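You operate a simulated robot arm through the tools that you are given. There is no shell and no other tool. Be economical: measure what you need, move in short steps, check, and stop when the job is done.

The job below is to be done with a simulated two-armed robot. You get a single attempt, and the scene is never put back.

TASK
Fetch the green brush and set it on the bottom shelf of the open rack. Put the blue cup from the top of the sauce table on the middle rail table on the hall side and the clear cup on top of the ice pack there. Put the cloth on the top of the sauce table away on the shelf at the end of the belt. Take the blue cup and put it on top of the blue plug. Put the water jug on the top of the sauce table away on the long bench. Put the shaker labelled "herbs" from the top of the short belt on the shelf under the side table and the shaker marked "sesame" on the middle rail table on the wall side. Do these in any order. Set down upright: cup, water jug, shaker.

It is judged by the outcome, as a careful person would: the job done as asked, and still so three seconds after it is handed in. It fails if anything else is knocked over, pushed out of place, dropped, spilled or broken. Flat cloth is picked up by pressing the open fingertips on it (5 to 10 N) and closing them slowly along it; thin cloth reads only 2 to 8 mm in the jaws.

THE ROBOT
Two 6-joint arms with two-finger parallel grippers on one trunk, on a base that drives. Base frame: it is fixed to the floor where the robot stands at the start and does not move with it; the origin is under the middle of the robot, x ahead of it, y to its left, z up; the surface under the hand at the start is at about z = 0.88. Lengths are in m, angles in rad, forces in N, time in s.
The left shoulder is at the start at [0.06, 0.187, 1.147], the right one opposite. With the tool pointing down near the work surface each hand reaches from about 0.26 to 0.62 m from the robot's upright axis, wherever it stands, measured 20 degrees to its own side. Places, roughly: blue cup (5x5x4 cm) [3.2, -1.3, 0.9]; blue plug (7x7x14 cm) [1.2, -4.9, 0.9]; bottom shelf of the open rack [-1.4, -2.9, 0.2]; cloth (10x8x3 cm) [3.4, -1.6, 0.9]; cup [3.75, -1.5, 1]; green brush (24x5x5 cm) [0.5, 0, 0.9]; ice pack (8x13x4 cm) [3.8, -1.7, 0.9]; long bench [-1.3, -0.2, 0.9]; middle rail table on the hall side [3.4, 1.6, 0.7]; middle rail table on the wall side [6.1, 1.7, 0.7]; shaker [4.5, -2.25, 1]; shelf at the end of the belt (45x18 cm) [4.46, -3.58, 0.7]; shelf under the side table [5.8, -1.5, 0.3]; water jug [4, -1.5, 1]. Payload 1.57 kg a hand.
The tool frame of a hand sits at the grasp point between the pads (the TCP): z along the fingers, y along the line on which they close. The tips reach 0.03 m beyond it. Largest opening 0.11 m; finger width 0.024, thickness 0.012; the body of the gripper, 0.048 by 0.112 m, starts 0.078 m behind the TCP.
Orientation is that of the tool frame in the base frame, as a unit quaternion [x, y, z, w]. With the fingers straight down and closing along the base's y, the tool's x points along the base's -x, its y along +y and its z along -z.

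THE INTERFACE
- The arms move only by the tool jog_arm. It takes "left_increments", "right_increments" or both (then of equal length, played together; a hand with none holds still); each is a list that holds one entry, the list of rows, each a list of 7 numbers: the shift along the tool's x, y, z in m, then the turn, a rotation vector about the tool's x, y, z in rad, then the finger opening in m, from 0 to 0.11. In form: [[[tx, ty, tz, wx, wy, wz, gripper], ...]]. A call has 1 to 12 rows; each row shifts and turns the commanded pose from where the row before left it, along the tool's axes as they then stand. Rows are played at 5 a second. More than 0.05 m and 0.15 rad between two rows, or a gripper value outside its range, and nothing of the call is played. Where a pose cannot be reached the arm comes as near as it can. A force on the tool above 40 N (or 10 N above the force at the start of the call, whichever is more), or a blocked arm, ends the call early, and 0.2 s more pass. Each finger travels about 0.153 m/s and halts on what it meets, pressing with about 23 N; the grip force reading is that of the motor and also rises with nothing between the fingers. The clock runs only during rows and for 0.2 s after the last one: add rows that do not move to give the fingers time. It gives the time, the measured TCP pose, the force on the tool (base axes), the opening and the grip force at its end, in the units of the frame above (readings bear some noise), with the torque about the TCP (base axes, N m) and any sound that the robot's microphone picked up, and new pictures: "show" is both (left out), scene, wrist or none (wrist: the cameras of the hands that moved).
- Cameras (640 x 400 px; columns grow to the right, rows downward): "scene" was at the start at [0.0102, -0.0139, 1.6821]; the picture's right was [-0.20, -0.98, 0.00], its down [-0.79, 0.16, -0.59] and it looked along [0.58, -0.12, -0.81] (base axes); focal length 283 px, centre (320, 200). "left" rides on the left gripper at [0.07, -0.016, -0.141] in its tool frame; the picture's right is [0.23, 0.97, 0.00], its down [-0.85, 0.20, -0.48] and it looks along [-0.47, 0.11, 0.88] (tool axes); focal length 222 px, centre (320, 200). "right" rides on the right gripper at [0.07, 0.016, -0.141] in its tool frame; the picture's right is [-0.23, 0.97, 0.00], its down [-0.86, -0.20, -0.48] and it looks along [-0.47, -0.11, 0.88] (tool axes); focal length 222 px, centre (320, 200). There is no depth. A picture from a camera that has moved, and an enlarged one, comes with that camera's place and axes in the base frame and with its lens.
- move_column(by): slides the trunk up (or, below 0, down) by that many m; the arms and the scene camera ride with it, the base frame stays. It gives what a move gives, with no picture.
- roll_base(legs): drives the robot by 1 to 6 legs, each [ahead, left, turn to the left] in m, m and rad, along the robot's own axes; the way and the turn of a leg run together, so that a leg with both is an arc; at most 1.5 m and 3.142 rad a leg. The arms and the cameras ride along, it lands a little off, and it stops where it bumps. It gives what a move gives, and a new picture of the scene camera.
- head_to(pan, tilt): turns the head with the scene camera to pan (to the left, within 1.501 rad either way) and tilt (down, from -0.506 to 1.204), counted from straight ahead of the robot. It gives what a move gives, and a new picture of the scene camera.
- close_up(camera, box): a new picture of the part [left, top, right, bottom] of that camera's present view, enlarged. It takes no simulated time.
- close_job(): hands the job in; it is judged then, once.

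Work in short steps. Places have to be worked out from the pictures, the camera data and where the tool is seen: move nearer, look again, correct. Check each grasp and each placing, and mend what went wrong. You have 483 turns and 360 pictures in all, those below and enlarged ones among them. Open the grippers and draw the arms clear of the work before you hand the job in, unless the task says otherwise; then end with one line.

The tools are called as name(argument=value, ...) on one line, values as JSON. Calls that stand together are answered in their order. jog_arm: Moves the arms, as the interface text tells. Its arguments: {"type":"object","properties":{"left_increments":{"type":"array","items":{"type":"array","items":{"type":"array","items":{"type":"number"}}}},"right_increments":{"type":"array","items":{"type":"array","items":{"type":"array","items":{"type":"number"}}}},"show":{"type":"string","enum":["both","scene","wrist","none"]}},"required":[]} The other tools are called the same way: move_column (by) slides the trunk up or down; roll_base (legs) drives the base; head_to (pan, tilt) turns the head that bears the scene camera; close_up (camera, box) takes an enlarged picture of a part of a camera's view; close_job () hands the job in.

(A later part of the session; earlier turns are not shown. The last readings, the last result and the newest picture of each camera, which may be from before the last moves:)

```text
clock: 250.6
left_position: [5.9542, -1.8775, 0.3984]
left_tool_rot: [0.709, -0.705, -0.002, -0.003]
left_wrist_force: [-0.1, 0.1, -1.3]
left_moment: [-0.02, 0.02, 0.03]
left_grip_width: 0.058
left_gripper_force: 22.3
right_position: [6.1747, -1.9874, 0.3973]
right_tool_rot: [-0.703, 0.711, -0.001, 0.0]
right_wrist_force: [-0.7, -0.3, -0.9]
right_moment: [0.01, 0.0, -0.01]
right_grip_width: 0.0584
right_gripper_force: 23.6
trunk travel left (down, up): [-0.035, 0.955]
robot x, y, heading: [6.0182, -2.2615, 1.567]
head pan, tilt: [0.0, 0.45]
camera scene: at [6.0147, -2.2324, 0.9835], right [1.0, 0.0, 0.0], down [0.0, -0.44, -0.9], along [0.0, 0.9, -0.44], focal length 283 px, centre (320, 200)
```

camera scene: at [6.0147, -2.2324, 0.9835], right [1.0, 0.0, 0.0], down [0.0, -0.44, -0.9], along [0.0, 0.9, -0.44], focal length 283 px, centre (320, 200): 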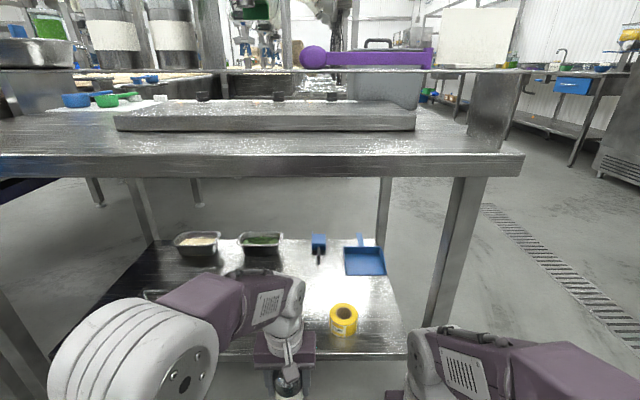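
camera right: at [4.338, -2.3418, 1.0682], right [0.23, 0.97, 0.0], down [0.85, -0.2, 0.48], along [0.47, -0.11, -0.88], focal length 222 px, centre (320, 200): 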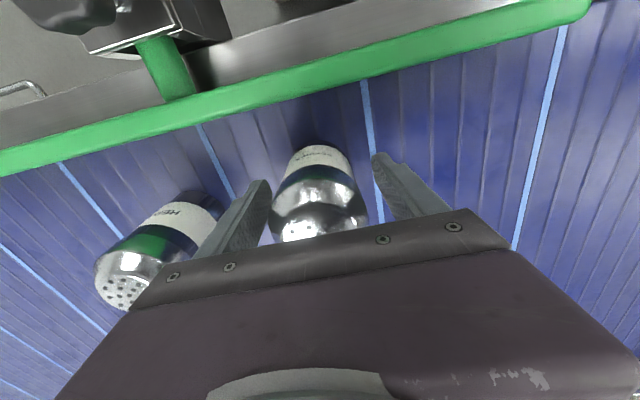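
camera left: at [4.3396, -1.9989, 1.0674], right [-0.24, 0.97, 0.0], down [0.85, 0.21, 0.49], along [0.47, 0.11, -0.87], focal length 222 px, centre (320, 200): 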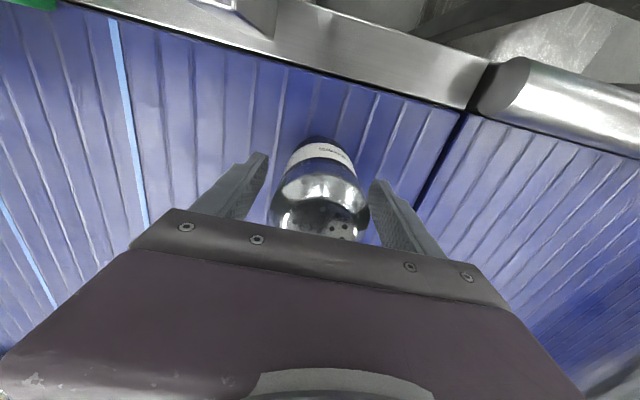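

Forearm top is at about z=0.72, well under the table lip (0.826). Rolling 0.13 more, then extending the left arm.

roll_base(legs=[[0.13, 0, 0]])

jog_arm(left_increments=[[[-0.035, 0, 0, 0, 0, 0, 0.045], [-0.035, 0, 0, 0, 0, 0, 0.045], [-0.035, 0, 0, 0, 0, 0, 0.045]]])

```text
clock: 251.9
left_position: [5.9539, -1.7481, 0.3986]
left_tool_rot: [0.708, -0.706, -0.003, -0.002]
left_wrist_force: [0.5, 0.4, -0.4]
left_moment: [0.0, 0.01, 0.03]
left_grip_width: 0.0581
left_gripper_force: 22.9
right_position: [6.1762, -1.8585, 0.398]
right_tool_rot: [-0.702, 0.712, -0.001, 0.001]
right_wrist_force: [-0.9, 1.1, -1.5]
right_moment: [0.0, 0.0, 0.02]
right_grip_width: 0.0585
right_gripper_force: 23.1
trunk travel left (down, up): [-0.035, 0.955]
robot x, y, heading: [6.014, -2.1372, 1.567]
head pan, tilt: [0.0, 0.45]
camera scene: at [6.0152, -2.1037, 0.9835], right [1.0, 0.0, 0.0], down [0.0, -0.44, -0.9], along [0.0, 0.9, -0.44], focal length 283 px, centre (320, 200)
```

scene: 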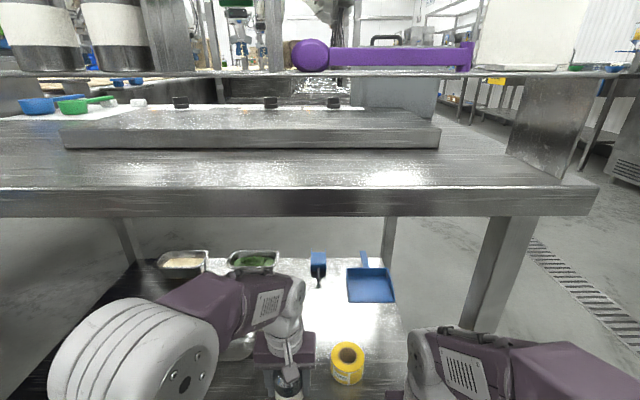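

```text
clock: 252.7
left_position: [5.9527, -1.6432, 0.3982]
left_tool_rot: [0.709, -0.706, -0.003, -0.002]
left_wrist_force: [-0.6, -0.3, -1.1]
left_moment: [-0.02, 0.0, 0.03]
left_grip_width: 0.0581
left_gripper_force: 22.7
right_position: [6.1759, -1.8596, 0.3971]
right_tool_rot: [-0.703, 0.711, -0.001, 0.002]
right_wrist_force: [0.1, -0.4, -1.0]
right_moment: [-0.04, 0.0, 0.01]
right_grip_width: 0.0579
right_gripper_force: 22.9
trunk travel left (down, up): [-0.035, 0.955]
robot x, y, heading: [6.017, -2.135, 1.567]
head pan, tilt: [0.0, 0.45]
camera scene: at [6.0152, -2.1036, 0.9835], right [1.0, 0.0, 0.0], down [0.0, -0.44, -0.9], along [0.0, 0.9, -0.44], focal length 283 px, centre (320, 200)
camera left: at [5.9691, -1.7134, 0.5382], right [-0.97, -0.23, 0.0], down [-0.2, 0.85, 0.48], along [-0.11, 0.47, -0.87], focal length 222 px, centre (320, 200)
```

scene: 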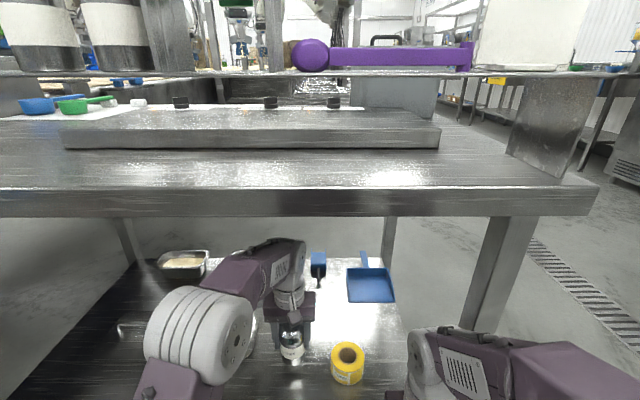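
left: 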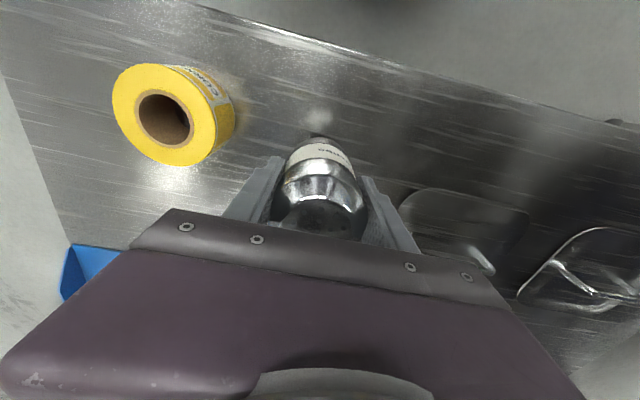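

The shaker is between the roll and the tray with room each side. Lowering to the shelf.

jog_arm(left_increments=[[[0, 0, 0.015, 0, 0, 0, 0.045], [0, 0, 0.01, 0, 0, 0, 0.045], [0, 0, 0.005, 0, 0, 0, 0.045], [0, 0, 0, 0, 0, 0, 0.045]]], show="none")

```text
clock: 253.7
left_position: [5.9526, -1.6428, 0.3683]
left_tool_rot: [0.709, -0.705, -0.002, -0.002]
left_wrist_force: [0.1, 0.5, -0.9]
left_moment: [0.0, 0.01, -0.02]
left_grip_width: 0.0583
left_gripper_force: 22.8
right_position: [6.1761, -1.8586, 0.3985]
right_tool_rot: [-0.702, 0.712, -0.001, 0.002]
right_wrist_force: [0.0, -0.4, -0.7]
right_moment: [0.01, -0.01, 0.03]
right_grip_width: 0.0584
right_gripper_force: 23.0
trunk travel left (down, up): [-0.035, 0.955]
robot x, y, heading: [6.0159, -2.1383, 1.568]
head pan, tilt: [0.0, 0.45]
```

jog_arm(left_increments=[[[0, 0, 0.005, 0, 0, 0, 0.045], [0, 0, 0.004, 0, 0, 0, 0.045], [0, 0, 0.004, 0, 0, 0, 0.045], [0, 0, 0, 0, 0, 0, 0.045]]], show="none")

```text
clock: 254.7
left_position: [5.9543, -1.6431, 0.3551]
left_tool_rot: [0.709, -0.705, -0.003, -0.002]
left_wrist_force: [0.8, 0.0, 5.4]
left_moment: [0.04, -0.02, 0.0]
left_grip_width: 0.0581
left_gripper_force: 23.2
right_position: [6.175, -1.8584, 0.3973]
right_tool_rot: [-0.703, 0.711, -0.001, 0.001]
right_wrist_force: [-1.4, 0.6, -1.7]
right_moment: [0.0, 0.02, -0.01]
right_grip_width: 0.0582
right_gripper_force: 23.3
trunk travel left (down, up): [-0.035, 0.955]
robot x, y, heading: [6.0172, -2.1364, 1.566]
head pan, tilt: [0.0, 0.45]
```

Contact. Opening, then sliding the hand straight back: the fingers straddle in x, and the gripper body clears the top.

jog_arm(left_increments=[[[0, 0, -0.001, 0, 0, 0, 0.058], [0, 0, 0, 0, 0, 0, 0.068], [0, 0, 0, 0, 0, 0, 0.08], [0, 0, -0.005, 0, 0, 0, 0.08], [0.03, 0, -0.005, 0, 0, 0, 0.08], [0.04, 0, 0, 0, 0, 0, 0.08], [0.04, 0, 0, 0, 0, 0, 0.08]]])

```text
clock: 256.3
left_position: [5.954, -1.7532, 0.3664]
left_tool_rot: [0.709, -0.705, -0.002, -0.003]
left_wrist_force: [-0.2, -0.2, -0.3]
left_moment: [0.01, -0.02, 0.01]
left_grip_width: 0.0801
left_gripper_force: 0.1
right_position: [6.1756, -1.8575, 0.398]
right_tool_rot: [-0.703, 0.711, -0.002, 0.002]
right_wrist_force: [0.0, 0.5, -1.8]
right_moment: [-0.02, 0.02, 0.02]
right_grip_width: 0.0583
right_gripper_force: 22.9
trunk travel left (down, up): [-0.035, 0.955]
robot x, y, heading: [6.0192, -2.1354, 1.565]
head pan, tilt: [0.0, 0.45]
camera scene: at [6.0152, -2.1036, 0.9835], right [1.0, 0.0, 0.0], down [0.0, -0.44, -0.9], along [0.0, 0.9, -0.44], focal length 283 px, centre (320, 200)
camera left: at [5.9702, -1.8231, 0.5057], right [-0.97, -0.23, 0.0], down [-0.2, 0.85, 0.48], along [-0.11, 0.47, -0.88], focal length 222 px, centre (320, 200)
```

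scene: 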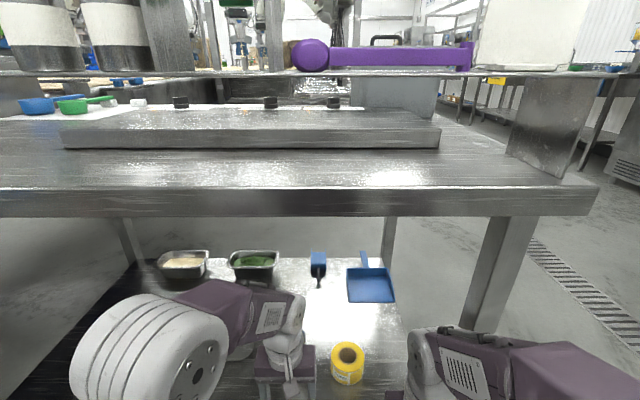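
left: 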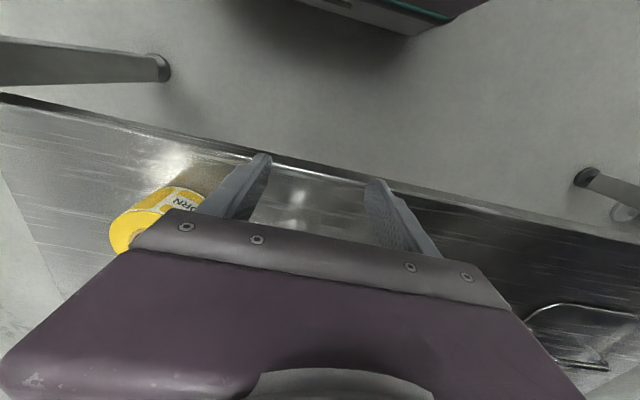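

Rolling the base back to view the placed shaker.

roll_base(legs=[[-0.5, 0, 0]])

close_up(camera="scene", box=[180, 170, 400, 300])

```text
clock: 259.2
left_position: [5.9522, -2.2561, 0.3654]
left_tool_rot: [0.709, -0.705, -0.002, -0.003]
left_wrist_force: [-0.2, 0.3, -0.8]
left_moment: [0.02, -0.01, -0.01]
left_grip_width: 0.0798
left_gripper_force: 0.0
right_position: [6.1739, -2.3611, 0.3975]
right_tool_rot: [-0.703, 0.712, -0.001, 0.001]
right_wrist_force: [-0.1, 0.2, -1.7]
right_moment: [-0.01, 0.03, -0.02]
right_grip_width: 0.0582
right_gripper_force: 23.2
trunk travel left (down, up): [-0.035, 0.955]
robot x, y, heading: [6.0151, -2.6435, 1.566]
head pan, tilt: [0.0, 0.45]
camera scene: at [6.0131, -2.6056, 0.9835], right [1.0, 0.0, 0.0], down [0.0, -0.44, -0.9], along [0.0, 0.9, -0.44], focal length 283 px, centre (320, 200)
```

scene: 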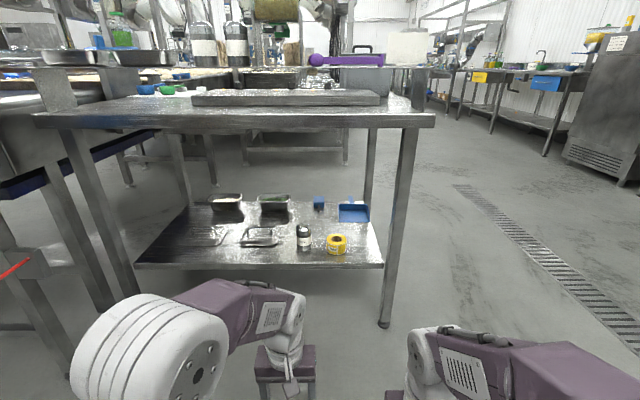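

```text
2.91 times, centred on (290, 235) of scene
camera zoom: at [6.0131, -2.6056, 0.9835], right [1.0, 0.0, 0.0], down [0.0, -0.44, -0.9], along [0.0, 0.9, -0.44], focal length 824 px, centre (407, 98)
```

zoom: 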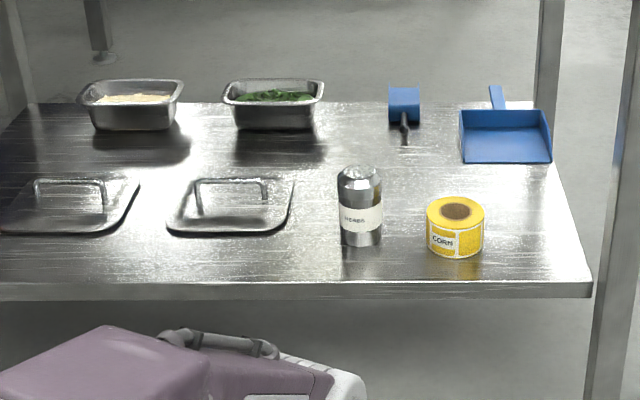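

HERBS stands upright on the shelf. Raising the trunk and heading up the wall-side aisle with the sesame shaker.

move_column(by=0.4)

move_column(by=0.34)

roll_base(legs=[[0, -1.1, 0], [1.2, 0, 0]])

head_to(pan=0.4, tilt=0.35)

```text
clock: 263.0
left_position: [5.952, -2.2544, 0.7655]
left_tool_rot: [0.709, -0.705, -0.002, -0.002]
left_wrist_force: [-0.6, 0.5, 1.0]
left_moment: [0.0, -0.03, 0.0]
left_grip_width: 0.0798
left_gripper_force: 0.1
right_position: [6.1734, -2.359, 0.797]
right_tool_rot: [-0.703, 0.712, -0.001, 0.001]
right_wrist_force: [0.7, -1.1, -1.4]
right_moment: [0.03, 0.01, 0.02]
right_grip_width: 0.0585
right_gripper_force: 22.9
trunk travel left (down, up): [-0.435, 0.555]
robot x, y, heading: [6.0145, -2.6366, 1.567]
head pan, tilt: [0.0, 0.45]
```

```text
clock: 266.4
left_position: [5.9526, -2.2545, 1.1054]
left_tool_rot: [0.709, -0.705, -0.002, -0.003]
left_wrist_force: [-0.2, 0.8, 0.1]
left_moment: [-0.01, 0.0, -0.01]
left_grip_width: 0.0796
left_gripper_force: 0.1
right_position: [6.173, -2.3602, 1.1369]
right_tool_rot: [-0.703, 0.711, -0.002, 0.002]
right_wrist_force: [0.0, -0.5, -1.6]
right_moment: [-0.02, 0.02, 0.0]
right_grip_width: 0.0581
right_gripper_force: 22.7
trunk travel left (down, up): [-0.775, 0.215]
robot x, y, heading: [6.0148, -2.6408, 1.567]
head pan, tilt: [0.0, 0.45]
```

```text
clock: 277.7
left_position: [7.0457, -1.0531, 1.1055]
left_tool_rot: [0.709, -0.705, -0.003, -0.002]
left_wrist_force: [-0.3, 0.5, -0.2]
left_moment: [0.01, 0.02, 0.02]
left_grip_width: 0.0804
left_gripper_force: 0.1
right_position: [7.2668, -1.158, 1.1377]
right_tool_rot: [-0.704, 0.71, -0.001, 0.001]
right_wrist_force: [0.7, -0.1, -1.3]
right_moment: [0.0, 0.02, -0.03]
right_grip_width: 0.0582
right_gripper_force: 23.0
trunk travel left (down, up): [-0.775, 0.215]
robot x, y, heading: [7.1119, -1.4403, 1.572]
head pan, tilt: [0.0, 0.45]
camera scene: at [7.108, -1.404, 1.7235], right [1.0, 0.0, 0.0], down [0.0, -0.43, -0.9], along [0.0, 0.9, -0.43], focal length 283 px, centre (320, 200)
```

scene: 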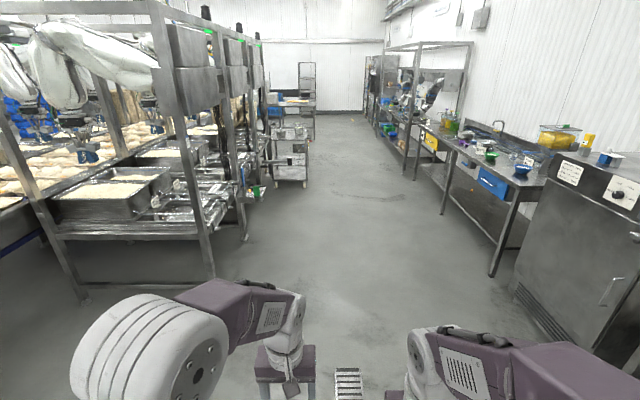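

```text
clock: 278.6
left_position: [7.0466, -1.0534, 1.1051]
left_tool_rot: [0.71, -0.704, -0.002, -0.003]
left_wrist_force: [-0.2, -0.6, 0.1]
left_moment: [-0.04, -0.01, -0.01]
left_grip_width: 0.0798
left_gripper_force: 0.0
right_position: [7.2684, -1.1574, 1.1382]
right_tool_rot: [-0.704, 0.71, -0.001, 0.001]
right_wrist_force: [0.6, 0.7, -1.6]
right_moment: [0.01, 0.03, 0.01]
right_grip_width: 0.058
right_gripper_force: 22.7
trunk travel left (down, up): [-0.775, 0.215]
robot x, y, heading: [7.1042, -1.4351, 1.572]
head pan, tilt: [0.4, 0.351]
camera scene: at [7.0719, -1.4093, 1.7327], right [0.92, 0.39, 0.0], down [0.13, -0.32, -0.94], along [-0.36, 0.87, -0.34], focal length 283 px, centre (320, 200)
```

scene: 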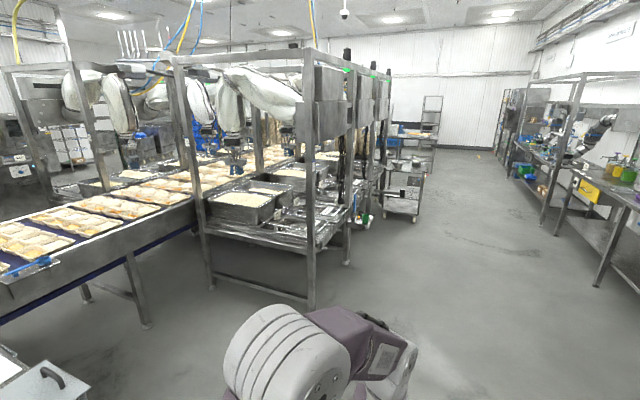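

Three frame stations line the conveyor. Driving up beside the middle one (y≈1.7) to look at its table.

roll_base(legs=[[1.3, -0.1, 0], [1.2, 0, 0]])

head_to(pan=1.0, tilt=0.6)

```text
clock: 290.8
left_position: [7.106, 1.4419, 1.1057]
left_tool_rot: [0.718, -0.696, -0.003, -0.003]
left_wrist_force: [0.5, 0.1, -0.3]
left_moment: [-0.03, 0.01, -0.01]
left_grip_width: 0.0803
left_gripper_force: 0.1
right_position: [7.3301, 1.3435, 1.137]
right_tool_rot: [0.713, -0.702, 0.001, -0.002]
right_wrist_force: [0.4, 0.4, -1.8]
right_moment: [0.01, 0.01, -0.02]
right_grip_width: 0.0582
right_gripper_force: 23.0
trunk travel left (down, up): [-0.775, 0.215]
robot x, y, heading: [7.1783, 1.0609, 1.591]
head pan, tilt: [0.4, 0.351]
camera scene: at [7.1399, 1.0865, 1.7327], right [0.91, 0.41, 0.0], down [0.14, -0.31, -0.94], along [-0.38, 0.86, -0.34], focal length 283 px, centre (320, 200)
```

scene: 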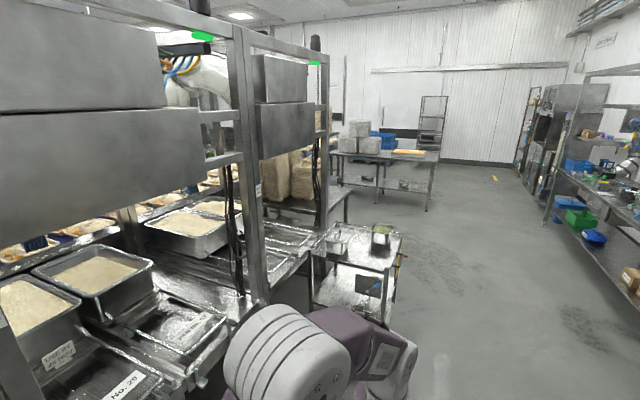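

```text
clock: 291.8
left_position: [7.1054, 1.4441, 1.1062]
left_tool_rot: [0.718, -0.696, -0.003, -0.002]
left_wrist_force: [0.2, 0.2, 0.3]
left_moment: [0.03, -0.01, 0.01]
left_grip_width: 0.0799
left_gripper_force: 0.1
right_position: [7.3306, 1.344, 1.1381]
right_tool_rot: [0.712, -0.702, 0.002, -0.002]
right_wrist_force: [-0.1, -1.0, -1.8]
right_moment: [0.04, 0.02, -0.01]
right_grip_width: 0.0581
right_gripper_force: 22.9
trunk travel left (down, up): [-0.775, 0.215]
robot x, y, heading: [7.1777, 1.059, 1.593]
head pan, tilt: [1.0, 0.6]
camera scene: at [7.1027, 1.0482, 1.71], right [0.52, 0.85, 0.0], down [0.48, -0.29, -0.83], along [-0.7, 0.43, -0.56], focal length 283 px, centre (320, 200)
```

scene: 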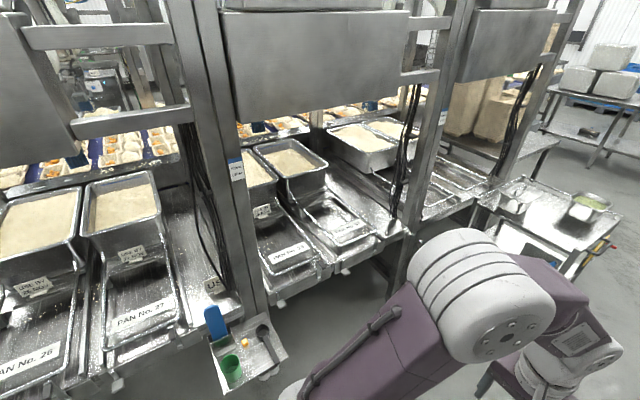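

I'll move to y≈1.65 and turn to face the middle station head-on.

roll_base(legs=[[0.5, -0.05, 0], [0, 0, 1.55]])

head_to(pan=0, tilt=0.6)

```text
clock: 298.6
left_position: [6.835, 1.4944, 1.1057]
left_tool_rot: [1.0, 0.012, -0.003, 0.0]
left_wrist_force: [0.5, 0.0, 0.5]
left_moment: [0.01, -0.02, 0.0]
left_grip_width: 0.0799
left_gripper_force: 0.0
right_position: [6.9359, 1.7183, 1.1382]
right_tool_rot: [1.0, 0.004, 0.0, -0.002]
right_wrist_force: [0.3, 0.7, -1.0]
right_moment: [0.01, -0.01, 0.0]
right_grip_width: 0.0581
right_gripper_force: 22.9
trunk travel left (down, up): [-0.775, 0.215]
robot x, y, heading: [7.2172, 1.5645, -3.129]
head pan, tilt: [1.0, 0.6]
camera scene: at [7.2283, 1.4919, 1.7099], right [-0.85, 0.53, 0.0], down [0.3, 0.48, -0.83], along [-0.44, -0.7, -0.56], focal length 283 px, centre (320, 200)
```

scene: 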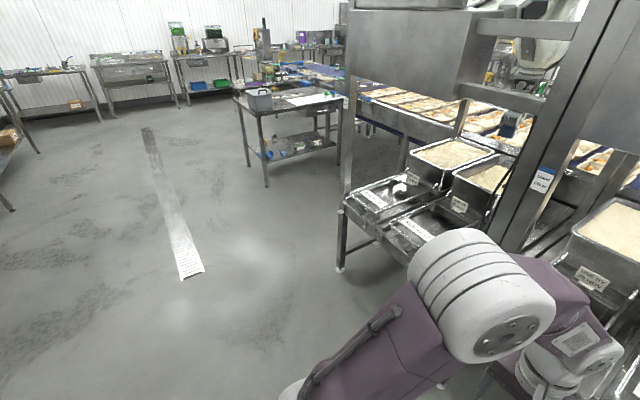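

```text
clock: 299.8
left_position: [6.833, 1.4937, 1.1063]
left_tool_rot: [1.0, 0.013, -0.003, 0.001]
left_wrist_force: [-0.3, -0.3, -1.0]
left_moment: [-0.01, 0.04, 0.0]
left_grip_width: 0.0799
left_gripper_force: 0.0
right_position: [6.9343, 1.7179, 1.1375]
right_tool_rot: [1.0, 0.003, 0.0, -0.002]
right_wrist_force: [-0.5, 0.8, -2.5]
right_moment: [-0.01, -0.02, 0.02]
right_grip_width: 0.0582
right_gripper_force: 22.5
trunk travel left (down, up): [-0.775, 0.215]
robot x, y, heading: [7.2192, 1.5623, -3.129]
head pan, tilt: [0.0, 0.6]
camera scene: at [7.1866, 1.5654, 1.7099], right [-0.02, 1.0, 0.0], down [0.56, 0.01, -0.82], along [-0.82, -0.01, -0.57], focal length 283 px, centre (320, 200)
```

scene: 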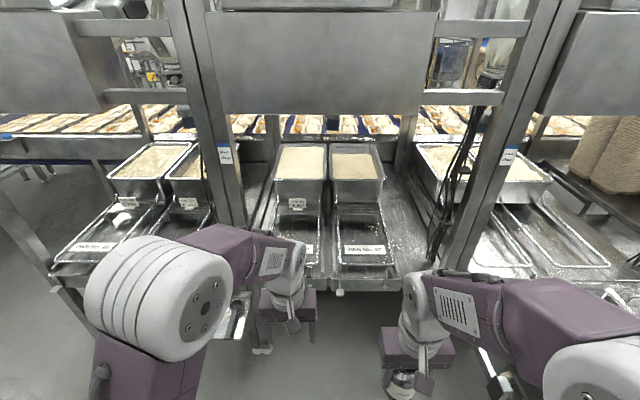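

close_up(camera="scene", box=[230, 130, 500, 300])

```text
2.35 times, centred on (365, 215) of scene
camera zoom: at [7.1866, 1.5654, 1.7099], right [-0.02, 1.0, 0.0], down [0.56, 0.01, -0.82], along [-0.82, -0.01, -0.57], focal length 667 px, centre (214, 165)
```

zoom: 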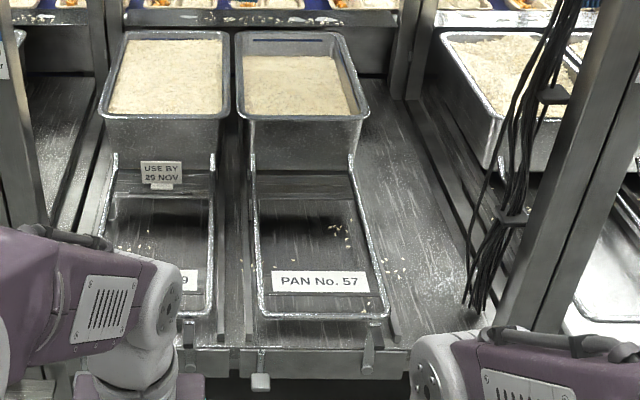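

This is the middle wall-side station, deck z≈0.7 and front edge x≈6.38. There is free deck between the PAN 57 rail (y≈1.95) and the right post (y≈2.1). I'll turn the right gripper 90° so it is slim in y, then approach.

jog_arm(right_increments=[[[0, 0, 0, 0, 0, 0.15, 0.045], [0, 0, 0, 0, 0, 0.15, 0.045], [0, 0, 0, 0, 0, 0.15, 0.045], [0, 0, 0, 0, 0, 0.15, 0.045], [0, 0, 0, 0, 0, 0.15, 0.045], [0, 0, 0, 0, 0, 0.15, 0.045], [0, 0, 0, 0, 0, 0.15, 0.045], [0, 0, 0, 0, 0, 0.15, 0.045], [0, 0, 0, 0, 0, 0.15, 0.045], [0, 0, 0, 0, 0, 0.15, 0.045], [0, 0, 0, 0, 0, 0.07, 0.045]]], show="none")

roll_base(legs=[[0, -0.3, -0.01]])

```text
clock: 302.2
left_position: [6.834, 1.4949, 1.1055]
left_tool_rot: [1.0, 0.012, -0.004, 0.001]
left_wrist_force: [-0.2, -0.2, 0.7]
left_moment: [0.02, 0.01, 0.01]
left_grip_width: 0.0802
left_gripper_force: 0.0
right_position: [6.9351, 1.7195, 1.1383]
right_tool_rot: [0.71, -0.704, -0.001, -0.001]
right_wrist_force: [-0.2, -0.8, -1.0]
right_moment: [-0.02, -0.01, 0.01]
right_grip_width: 0.0583
right_gripper_force: 22.6
trunk travel left (down, up): [-0.775, 0.215]
robot x, y, heading: [7.2172, 1.5607, -3.128]
head pan, tilt: [0.0, 0.6]
```

```text
clock: 304.3
left_position: [6.8304, 1.7958, 1.106]
left_tool_rot: [1.0, 0.007, -0.003, 0.0]
left_wrist_force: [-0.5, -0.3, 0.1]
left_moment: [0.01, 0.01, 0.02]
left_grip_width: 0.08
left_gripper_force: 0.1
right_position: [6.9341, 2.0195, 1.1376]
right_tool_rot: [0.707, -0.707, -0.001, -0.001]
right_wrist_force: [0.1, -0.2, -1.9]
right_moment: [0.03, -0.01, 0.03]
right_grip_width: 0.0582
right_gripper_force: 22.9
trunk travel left (down, up): [-0.775, 0.215]
robot x, y, heading: [7.2141, 1.8675, -3.138]
head pan, tilt: [0.0, 0.6]
camera scene: at [7.1836, 1.8622, 1.7099], right [-0.01, 1.0, 0.0], down [0.57, 0.0, -0.82], along [-0.82, 0.0, -0.57], focal length 283 px, centre (320, 200)
```

scene: 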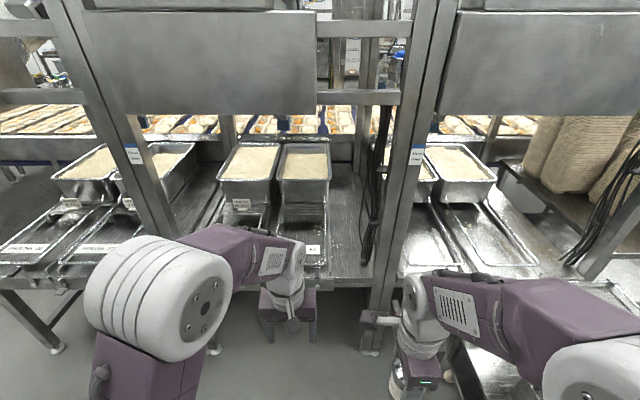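

close_up(camera="scene", box=[270, 130, 430, 300])

```text
2.35 times, centred on (350, 215) of scene
camera zoom: at [7.1836, 1.8622, 1.7099], right [-0.01, 1.0, 0.0], down [0.57, 0.0, -0.82], along [-0.82, 0.0, -0.57], focal length 667 px, centre (249, 165)
```

zoom: 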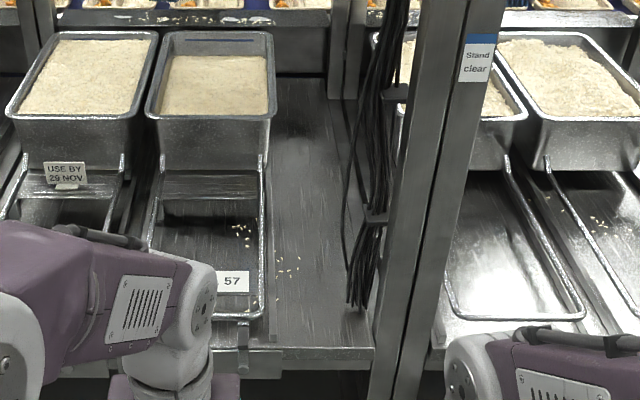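

The free corridor is y 1.91–2.05 (cables hang beyond), so I'll place the shaker at about (6.25,1.99). Retracting the left hand, rolling in 0.48 and lowering the trunk 0.2.

jog_arm(left_increments=[[[0.04, 0, 0, 0, 0, 0, 0.05], [0.04, 0, 0, 0, 0, 0, 0.03], [0.03, 0, 0, 0, 0, 0, 0.03]]], show="none")

roll_base(legs=[[0.3, 0.03, 0]])

move_column(by=-0.2)

close_up(camera="scene", box=[200, 60, 500, 340])

```text
clock: 305.1
left_position: [6.9413, 1.7992, 1.1048]
left_tool_rot: [1.0, 0.008, -0.003, 0.0]
left_wrist_force: [-0.9, -0.1, 0.1]
left_moment: [-0.02, -0.02, 0.0]
left_grip_width: 0.0301
left_gripper_force: 0.0
right_position: [6.9344, 2.0212, 1.1372]
right_tool_rot: [-0.707, 0.708, 0.0, 0.0]
right_wrist_force: [0.5, 0.0, -1.8]
right_moment: [0.0, -0.03, 0.01]
right_grip_width: 0.058
right_gripper_force: 23.3
trunk travel left (down, up): [-0.775, 0.215]
robot x, y, heading: [7.2175, 1.8637, -3.136]
head pan, tilt: [0.0, 0.6]
```

```text
clock: 307.1
left_position: [6.6401, 1.7669, 1.1059]
left_tool_rot: [1.0, 0.007, -0.005, 0.0]
left_wrist_force: [-0.2, -0.2, -0.4]
left_moment: [0.0, -0.01, -0.04]
left_grip_width: 0.03
left_gripper_force: 0.0
right_position: [6.6322, 1.989, 1.1374]
right_tool_rot: [-0.707, 0.707, 0.0, 0.0]
right_wrist_force: [-0.5, 0.7, -1.7]
right_moment: [-0.01, -0.01, 0.01]
right_grip_width: 0.0584
right_gripper_force: 23.0
trunk travel left (down, up): [-0.775, 0.215]
robot x, y, heading: [6.9111, 1.8327, -3.137]
head pan, tilt: [0.0, 0.6]
camera scene: at [6.8839, 1.8333, 1.71], right [-0.01, 1.0, 0.0], down [0.56, 0.0, -0.83], along [-0.83, 0.0, -0.56], focal length 283 px, centre (320, 200)
```

scene: 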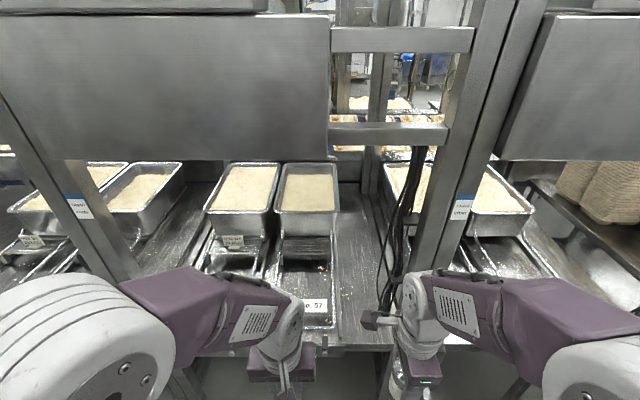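

```text
clock: 309.3
left_position: [6.6385, 1.7662, 0.9058]
left_tool_rot: [1.0, 0.008, -0.004, 0.0]
left_wrist_force: [-0.3, -0.3, 1.0]
left_moment: [0.01, -0.04, 0.03]
left_grip_width: 0.03
left_gripper_force: 0.1
right_position: [6.6324, 1.9879, 0.9376]
right_tool_rot: [-0.707, 0.708, 0.001, 0.001]
right_wrist_force: [0.4, 0.8, -2.2]
right_moment: [0.03, -0.02, 0.0]
right_grip_width: 0.0579
right_gripper_force: 22.9
trunk travel left (down, up): [-0.575, 0.415]
robot x, y, heading: [6.9085, 1.8322, -3.138]
head pan, tilt: [0.0, 0.6]
```

```text
1.43 times, centred on (350, 200) of scene
camera zoom: at [6.8818, 1.8331, 1.51], right [-0.01, 1.0, 0.0], down [0.56, 0.0, -0.83], along [-0.83, 0.0, -0.56], focal length 405 px, centre (277, 200)
```

zoom: 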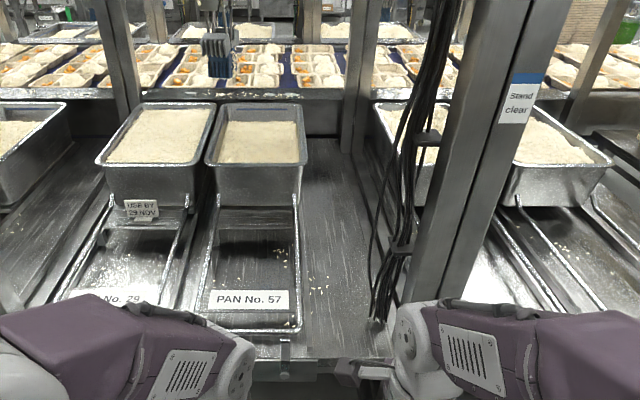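

Cables hang at y≈2.055, so I'll use y≈1.955, 3 cm clear of the pan rail. Shifting 4 cm left and rolling in the rest.

roll_base(legs=[[0.19, 0.035, 0]])

jog_arm(right_increments=[[[0, -0.045, 0, 0, 0, 0, 0.045], [0, -0.045, 0, 0, 0, 0, 0.045]]])

```text
clock: 310.9
left_position: [6.4489, 1.7309, 0.9054]
left_tool_rot: [1.0, 0.007, -0.002, 0.0]
left_wrist_force: [-0.5, 0.5, 0.8]
left_moment: [0.01, 0.0, -0.02]
left_grip_width: 0.0301
left_gripper_force: 0.1
right_position: [6.442, 1.9517, 0.9384]
right_tool_rot: [0.707, -0.707, -0.001, -0.002]
right_wrist_force: [0.1, 0.6, -1.2]
right_moment: [0.0, -0.02, 0.01]
right_grip_width: 0.0581
right_gripper_force: 23.1
trunk travel left (down, up): [-0.575, 0.415]
robot x, y, heading: [6.7206, 1.7952, -3.142]
head pan, tilt: [0.0, 0.6]
camera scene: at [6.6915, 1.7969, 1.5099], right [-0.01, 1.0, 0.0], down [0.57, 0.0, -0.82], along [-0.82, 0.0, -0.57], focal length 283 px, centre (320, 200)
```

scene: 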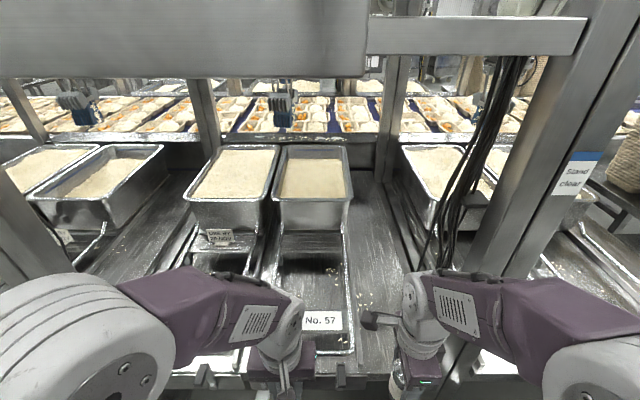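

```text
clock: 311.5
left_position: [6.4485, 1.7305, 0.9053]
left_tool_rot: [1.0, 0.008, -0.004, 0.0]
left_wrist_force: [-0.4, -0.2, 0.0]
left_moment: [-0.01, -0.01, 0.01]
left_grip_width: 0.0301
left_gripper_force: 0.1
right_position: [6.5051, 1.948, 0.9525]
right_tool_rot: [-0.707, 0.707, 0.0, 0.003]
right_wrist_force: [0.1, -0.4, -1.3]
right_moment: [-0.03, -0.02, 0.01]
right_grip_width: 0.0584
right_gripper_force: 23.3
right hand out of reach, approached as far as the arm can: row 2
trunk travel left (down, up): [-0.575, 0.415]
robot x, y, heading: [6.7198, 1.7978, -3.137]
head pan, tilt: [0.0, 0.6]
camera scene: at [6.6915, 1.7968, 1.5099], right [-0.01, 1.0, 0.0], down [0.57, 0.0, -0.82], along [-0.82, 0.0, -0.57], focal length 283 px, centre (320, 200)
camera right: at [6.4866, 1.8785, 1.095], right [-0.97, 0.23, 0.0], down [0.2, 0.85, 0.48], along [0.11, 0.47, -0.88], focal length 222 px, centre (320, 200)
```

scene: 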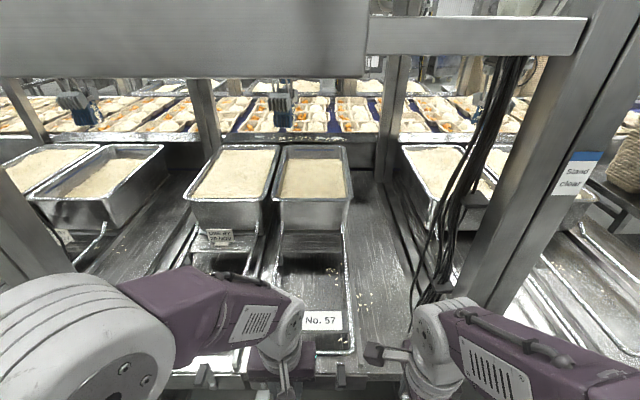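
right: 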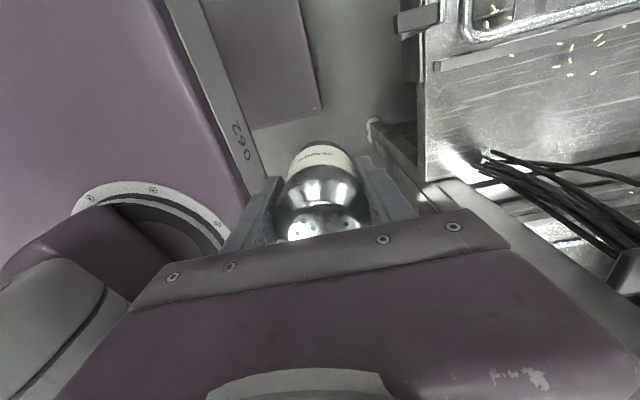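

That went the wrong way (tool +y points along −x here). Reversing and moving in toward x≈6.33 first, then checking cable clearance.

jog_arm(right_increments=[[[0, 0.045, 0.005, 0, 0, 0, 0.045], [0, 0.045, 0.005, 0, 0, 0, 0.045], [-0.003, 0.045, 0, 0, 0, 0, 0.045], [-0.003, 0.035, 0, 0, 0, 0, 0.045]]])

```text
clock: 312.5
left_position: [6.4475, 1.7305, 0.9044]
left_tool_rot: [1.0, 0.007, -0.002, 0.0]
left_wrist_force: [-0.5, 0.0, 0.0]
left_moment: [0.01, 0.01, 0.0]
left_grip_width: 0.03
left_gripper_force: 0.0
right_position: [6.3319, 1.9542, 0.9442]
right_tool_rot: [0.708, -0.706, 0.0, -0.002]
right_wrist_force: [0.0, -0.1, -1.2]
right_moment: [-0.01, -0.02, -0.02]
right_grip_width: 0.0581
right_gripper_force: 22.7
trunk travel left (down, up): [-0.575, 0.415]
robot x, y, heading: [6.7233, 1.7924, -3.138]
head pan, tilt: [0.0, 0.6]
camera scene: at [6.6903, 1.797, 1.5099], right [-0.01, 1.0, 0.0], down [0.57, 0.0, -0.82], along [-0.82, 0.0, -0.57], focal length 283 px, centre (320, 200)
camera right: at [6.3147, 1.8849, 1.085], right [-0.97, 0.23, 0.0], down [0.2, 0.85, 0.48], along [0.11, 0.47, -0.88], focal length 222 px, centre (320, 200)
```

scene: 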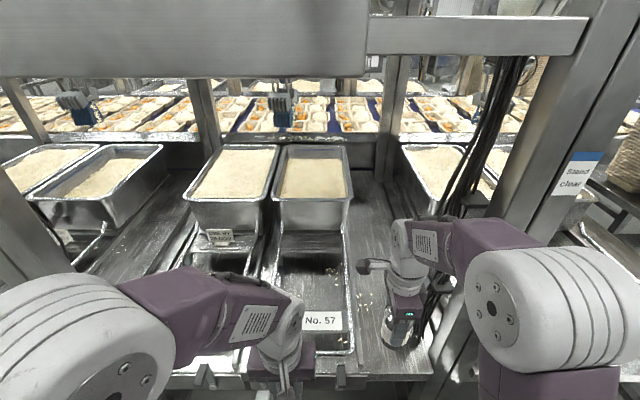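
right: 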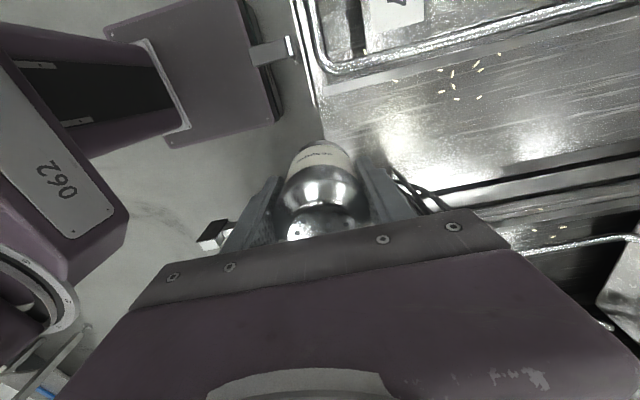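

The wrist stays left of the cables. Moving the last 8 cm in.

jog_arm(right_increments=[[[0, 0.03, 0, 0, 0, 0, 0.045], [0, 0.03, 0, 0, 0, 0, 0.045], [0, 0.02, 0, 0, 0, 0, 0.045]]])

```text
clock: 313.3
left_position: [6.449, 1.7304, 0.9048]
left_tool_rot: [1.0, 0.007, -0.004, 0.0]
left_wrist_force: [-0.1, 0.7, 0.0]
left_moment: [0.01, -0.02, -0.02]
left_grip_width: 0.0299
left_gripper_force: 0.1
right_position: [6.2524, 1.9549, 0.9449]
right_tool_rot: [0.707, -0.707, -0.001, -0.001]
right_wrist_force: [-0.3, -0.1, -1.3]
right_moment: [0.0, 0.0, 0.01]
right_grip_width: 0.0584
right_gripper_force: 23.1
trunk travel left (down, up): [-0.575, 0.415]
robot x, y, heading: [6.7224, 1.7976, -3.139]
head pan, tilt: [0.0, 0.6]
camera scene: at [6.6914, 1.797, 1.5099], right [-0.01, 1.0, 0.0], down [0.57, 0.0, -0.82], along [-0.82, 0.0, -0.57], focal length 283 px, centre (320, 200)
camera right: at [6.2348, 1.8846, 1.0858], right [-0.97, 0.23, 0.0], down [0.2, 0.85, 0.48], along [0.11, 0.47, -0.88], focal length 222 px, centre (320, 200)
```

scene: 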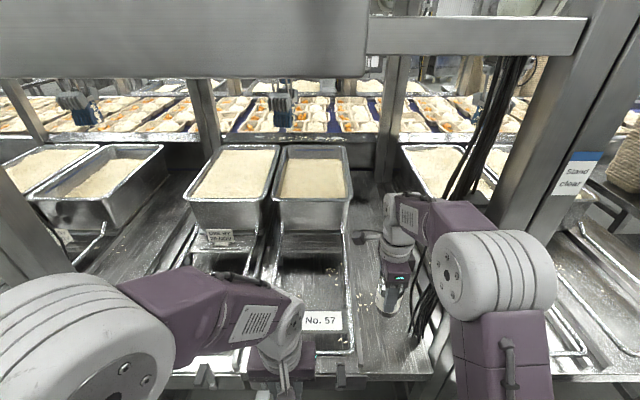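
right: 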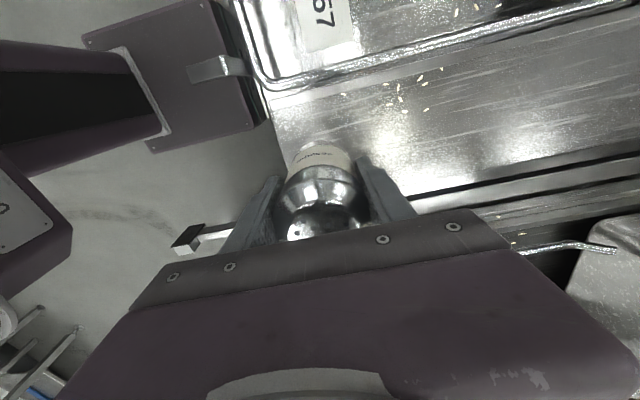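

The deck edge looks nearer than I thought (x≈6.30), so I'll go 4 cm deeper, then lower.

jog_arm(right_increments=[[[0, 0.04, 0, 0, 0, 0, 0.045], [0, 0, 0.04, 0, 0, 0, 0.045], [0, 0, 0.04, 0, 0, 0, 0.045], [0, 0, 0.04, 0, 0, 0, 0.045], [0, 0, 0.02, 0, 0, 0, 0.045], [0, 0, 0, 0, 0, 0, 0.045]]])

```text
clock: 314.7
left_position: [6.4483, 1.7302, 0.9061]
left_tool_rot: [1.0, 0.006, -0.004, 0.001]
left_wrist_force: [0.2, -0.6, 0.7]
left_moment: [-0.03, -0.02, 0.02]
left_grip_width: 0.0299
left_gripper_force: 0.2
right_position: [6.2147, 1.9561, 0.8031]
right_tool_rot: [-0.707, 0.707, 0.001, 0.002]
right_wrist_force: [-0.3, -0.2, -1.6]
right_moment: [-0.03, 0.02, -0.03]
right_grip_width: 0.0581
right_gripper_force: 22.9
trunk travel left (down, up): [-0.575, 0.415]
robot x, y, heading: [6.7239, 1.7977, -3.134]
head pan, tilt: [0.0, 0.6]
camera scene: at [6.6918, 1.7969, 1.5099], right [-0.01, 1.0, 0.0], down [0.57, 0.0, -0.82], along [-0.82, 0.0, -0.57], focal length 283 px, centre (320, 200)
camera right: at [6.1967, 1.8858, 0.9452], right [-0.97, 0.23, 0.0], down [0.2, 0.85, 0.48], along [0.11, 0.47, -0.88], focal length 222 px, centre (320, 200)
```

scene: 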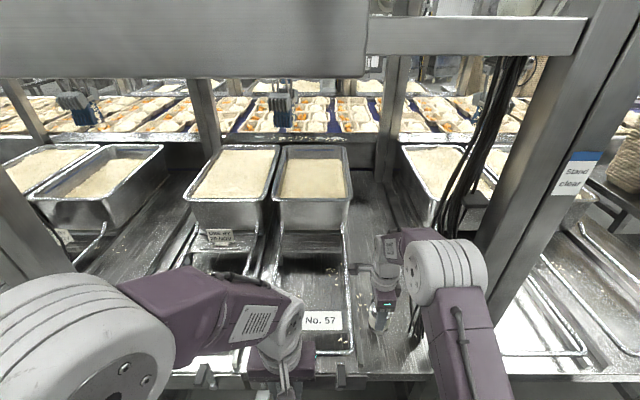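
right: 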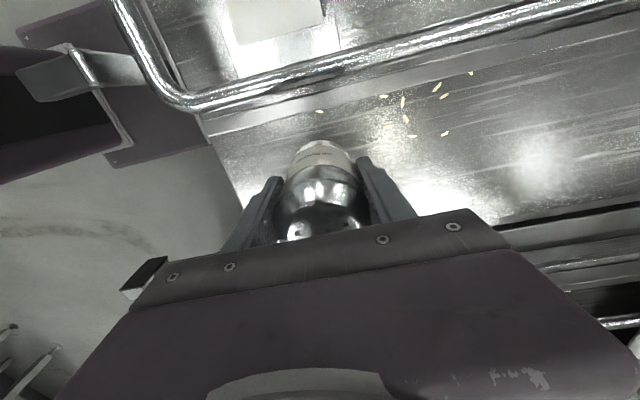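

Well inside the edge now. Lowering to contact.

jog_arm(right_increments=[[[0, 0, 0.015, 0, 0, 0, 0.045], [0, 0, 0.008, 0, 0, 0, 0.045], [0, 0, 0.004, 0, 0, 0, 0.045], [0, 0, 0, 0, 0, 0, 0.045]]], show="none")

```text
clock: 315.7
left_position: [6.449, 1.731, 0.906]
left_tool_rot: [1.0, 0.008, -0.004, -0.001]
left_wrist_force: [0.3, 0.3, -0.4]
left_moment: [0.03, -0.01, -0.02]
left_grip_width: 0.0302
left_gripper_force: 0.1
right_position: [6.2143, 1.9556, 0.7767]
right_tool_rot: [-0.707, 0.707, 0.0, 0.003]
right_wrist_force: [-0.2, 0.3, -2.0]
right_moment: [0.0, 0.04, 0.04]
right_grip_width: 0.058
right_gripper_force: 22.9
trunk travel left (down, up): [-0.575, 0.415]
robot x, y, heading: [6.7244, 1.7949, -3.135]
head pan, tilt: [0.0, 0.6]
```

jog_arm(right_increments=[[[0, 0, 0.005, 0, 0, 0, 0.045], [0, 0, 0.005, 0, 0, 0, 0.045], [0, 0, 0.003, 0, 0, 0, 0.045], [0, 0, 0, 0, 0, 0, 0.045]]], show="none")

```text
clock: 316.7
left_position: [6.45, 1.7303, 0.9056]
left_tool_rot: [1.0, 0.007, -0.004, 0.0]
left_wrist_force: [-0.1, 0.0, 0.1]
left_moment: [0.04, -0.03, 0.01]
left_grip_width: 0.0302
left_gripper_force: 0.1
right_position: [6.214, 1.9554, 0.7674]
right_tool_rot: [0.707, -0.707, -0.002, 0.0]
right_wrist_force: [-0.3, -0.3, 16.9]
right_moment: [-0.15, -0.23, -0.02]
right_grip_width: 0.0581
right_gripper_force: 22.9
trunk travel left (down, up): [-0.575, 0.415]
robot x, y, heading: [6.7206, 1.792, -3.135]
head pan, tilt: [0.0, 0.6]
```

Contact at 0.768. Releasing and rising straight up.

jog_arm(right_increments=[[[0, 0, -0.003, 0, 0, 0, 0.058], [0, 0, 0, 0, 0, 0, 0.068], [0, 0, 0, 0, 0, 0, 0.08], [0, 0, -0.03, 0, 0, 0, 0.08], [0, 0, -0.04, 0, 0, 0, 0.08], [0, 0, -0.04, 0, 0, 0, 0.08], [0, 0, -0.04, 0, 0, 0, 0.08]]])

```text
clock: 318.3
left_position: [6.4486, 1.7311, 0.9056]
left_tool_rot: [1.0, 0.007, -0.003, 0.0]
left_wrist_force: [-0.2, -0.2, 0.5]
left_moment: [-0.03, 0.01, 0.0]
left_grip_width: 0.03
left_gripper_force: 0.1
right_position: [6.215, 1.9551, 0.9187]
right_tool_rot: [0.708, -0.707, 0.0, -0.002]
right_wrist_force: [0.2, 0.1, -0.9]
right_moment: [0.0, 0.01, 0.0]
right_grip_width: 0.0797
right_gripper_force: 0.0
trunk travel left (down, up): [-0.575, 0.415]
robot x, y, heading: [6.7197, 1.7957, -3.137]
head pan, tilt: [0.0, 0.6]
camera scene: at [6.693, 1.7967, 1.5099], right [-0.01, 1.0, 0.0], down [0.56, 0.0, -0.83], along [-0.83, 0.0, -0.56], focal length 283 px, centre (320, 200)
camera right: at [6.1968, 1.8851, 1.0608], right [-0.97, 0.23, 0.0], down [0.2, 0.85, 0.48], along [0.11, 0.47, -0.88], focal length 222 px, centre (320, 200)
```

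scene: 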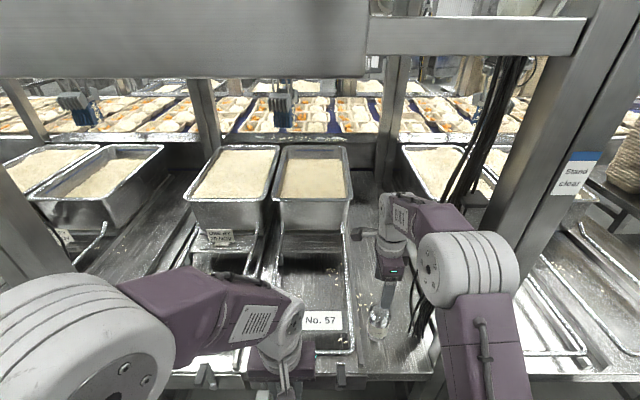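
right: 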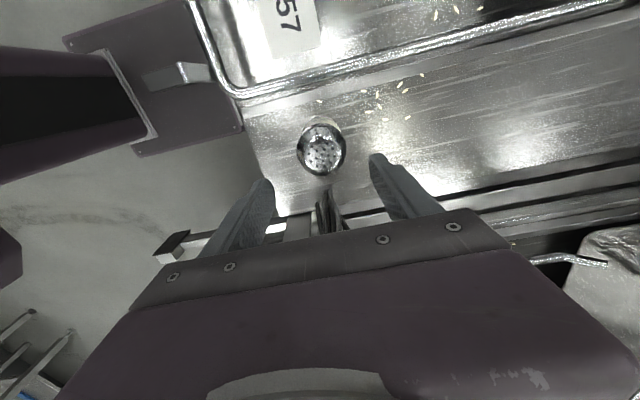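

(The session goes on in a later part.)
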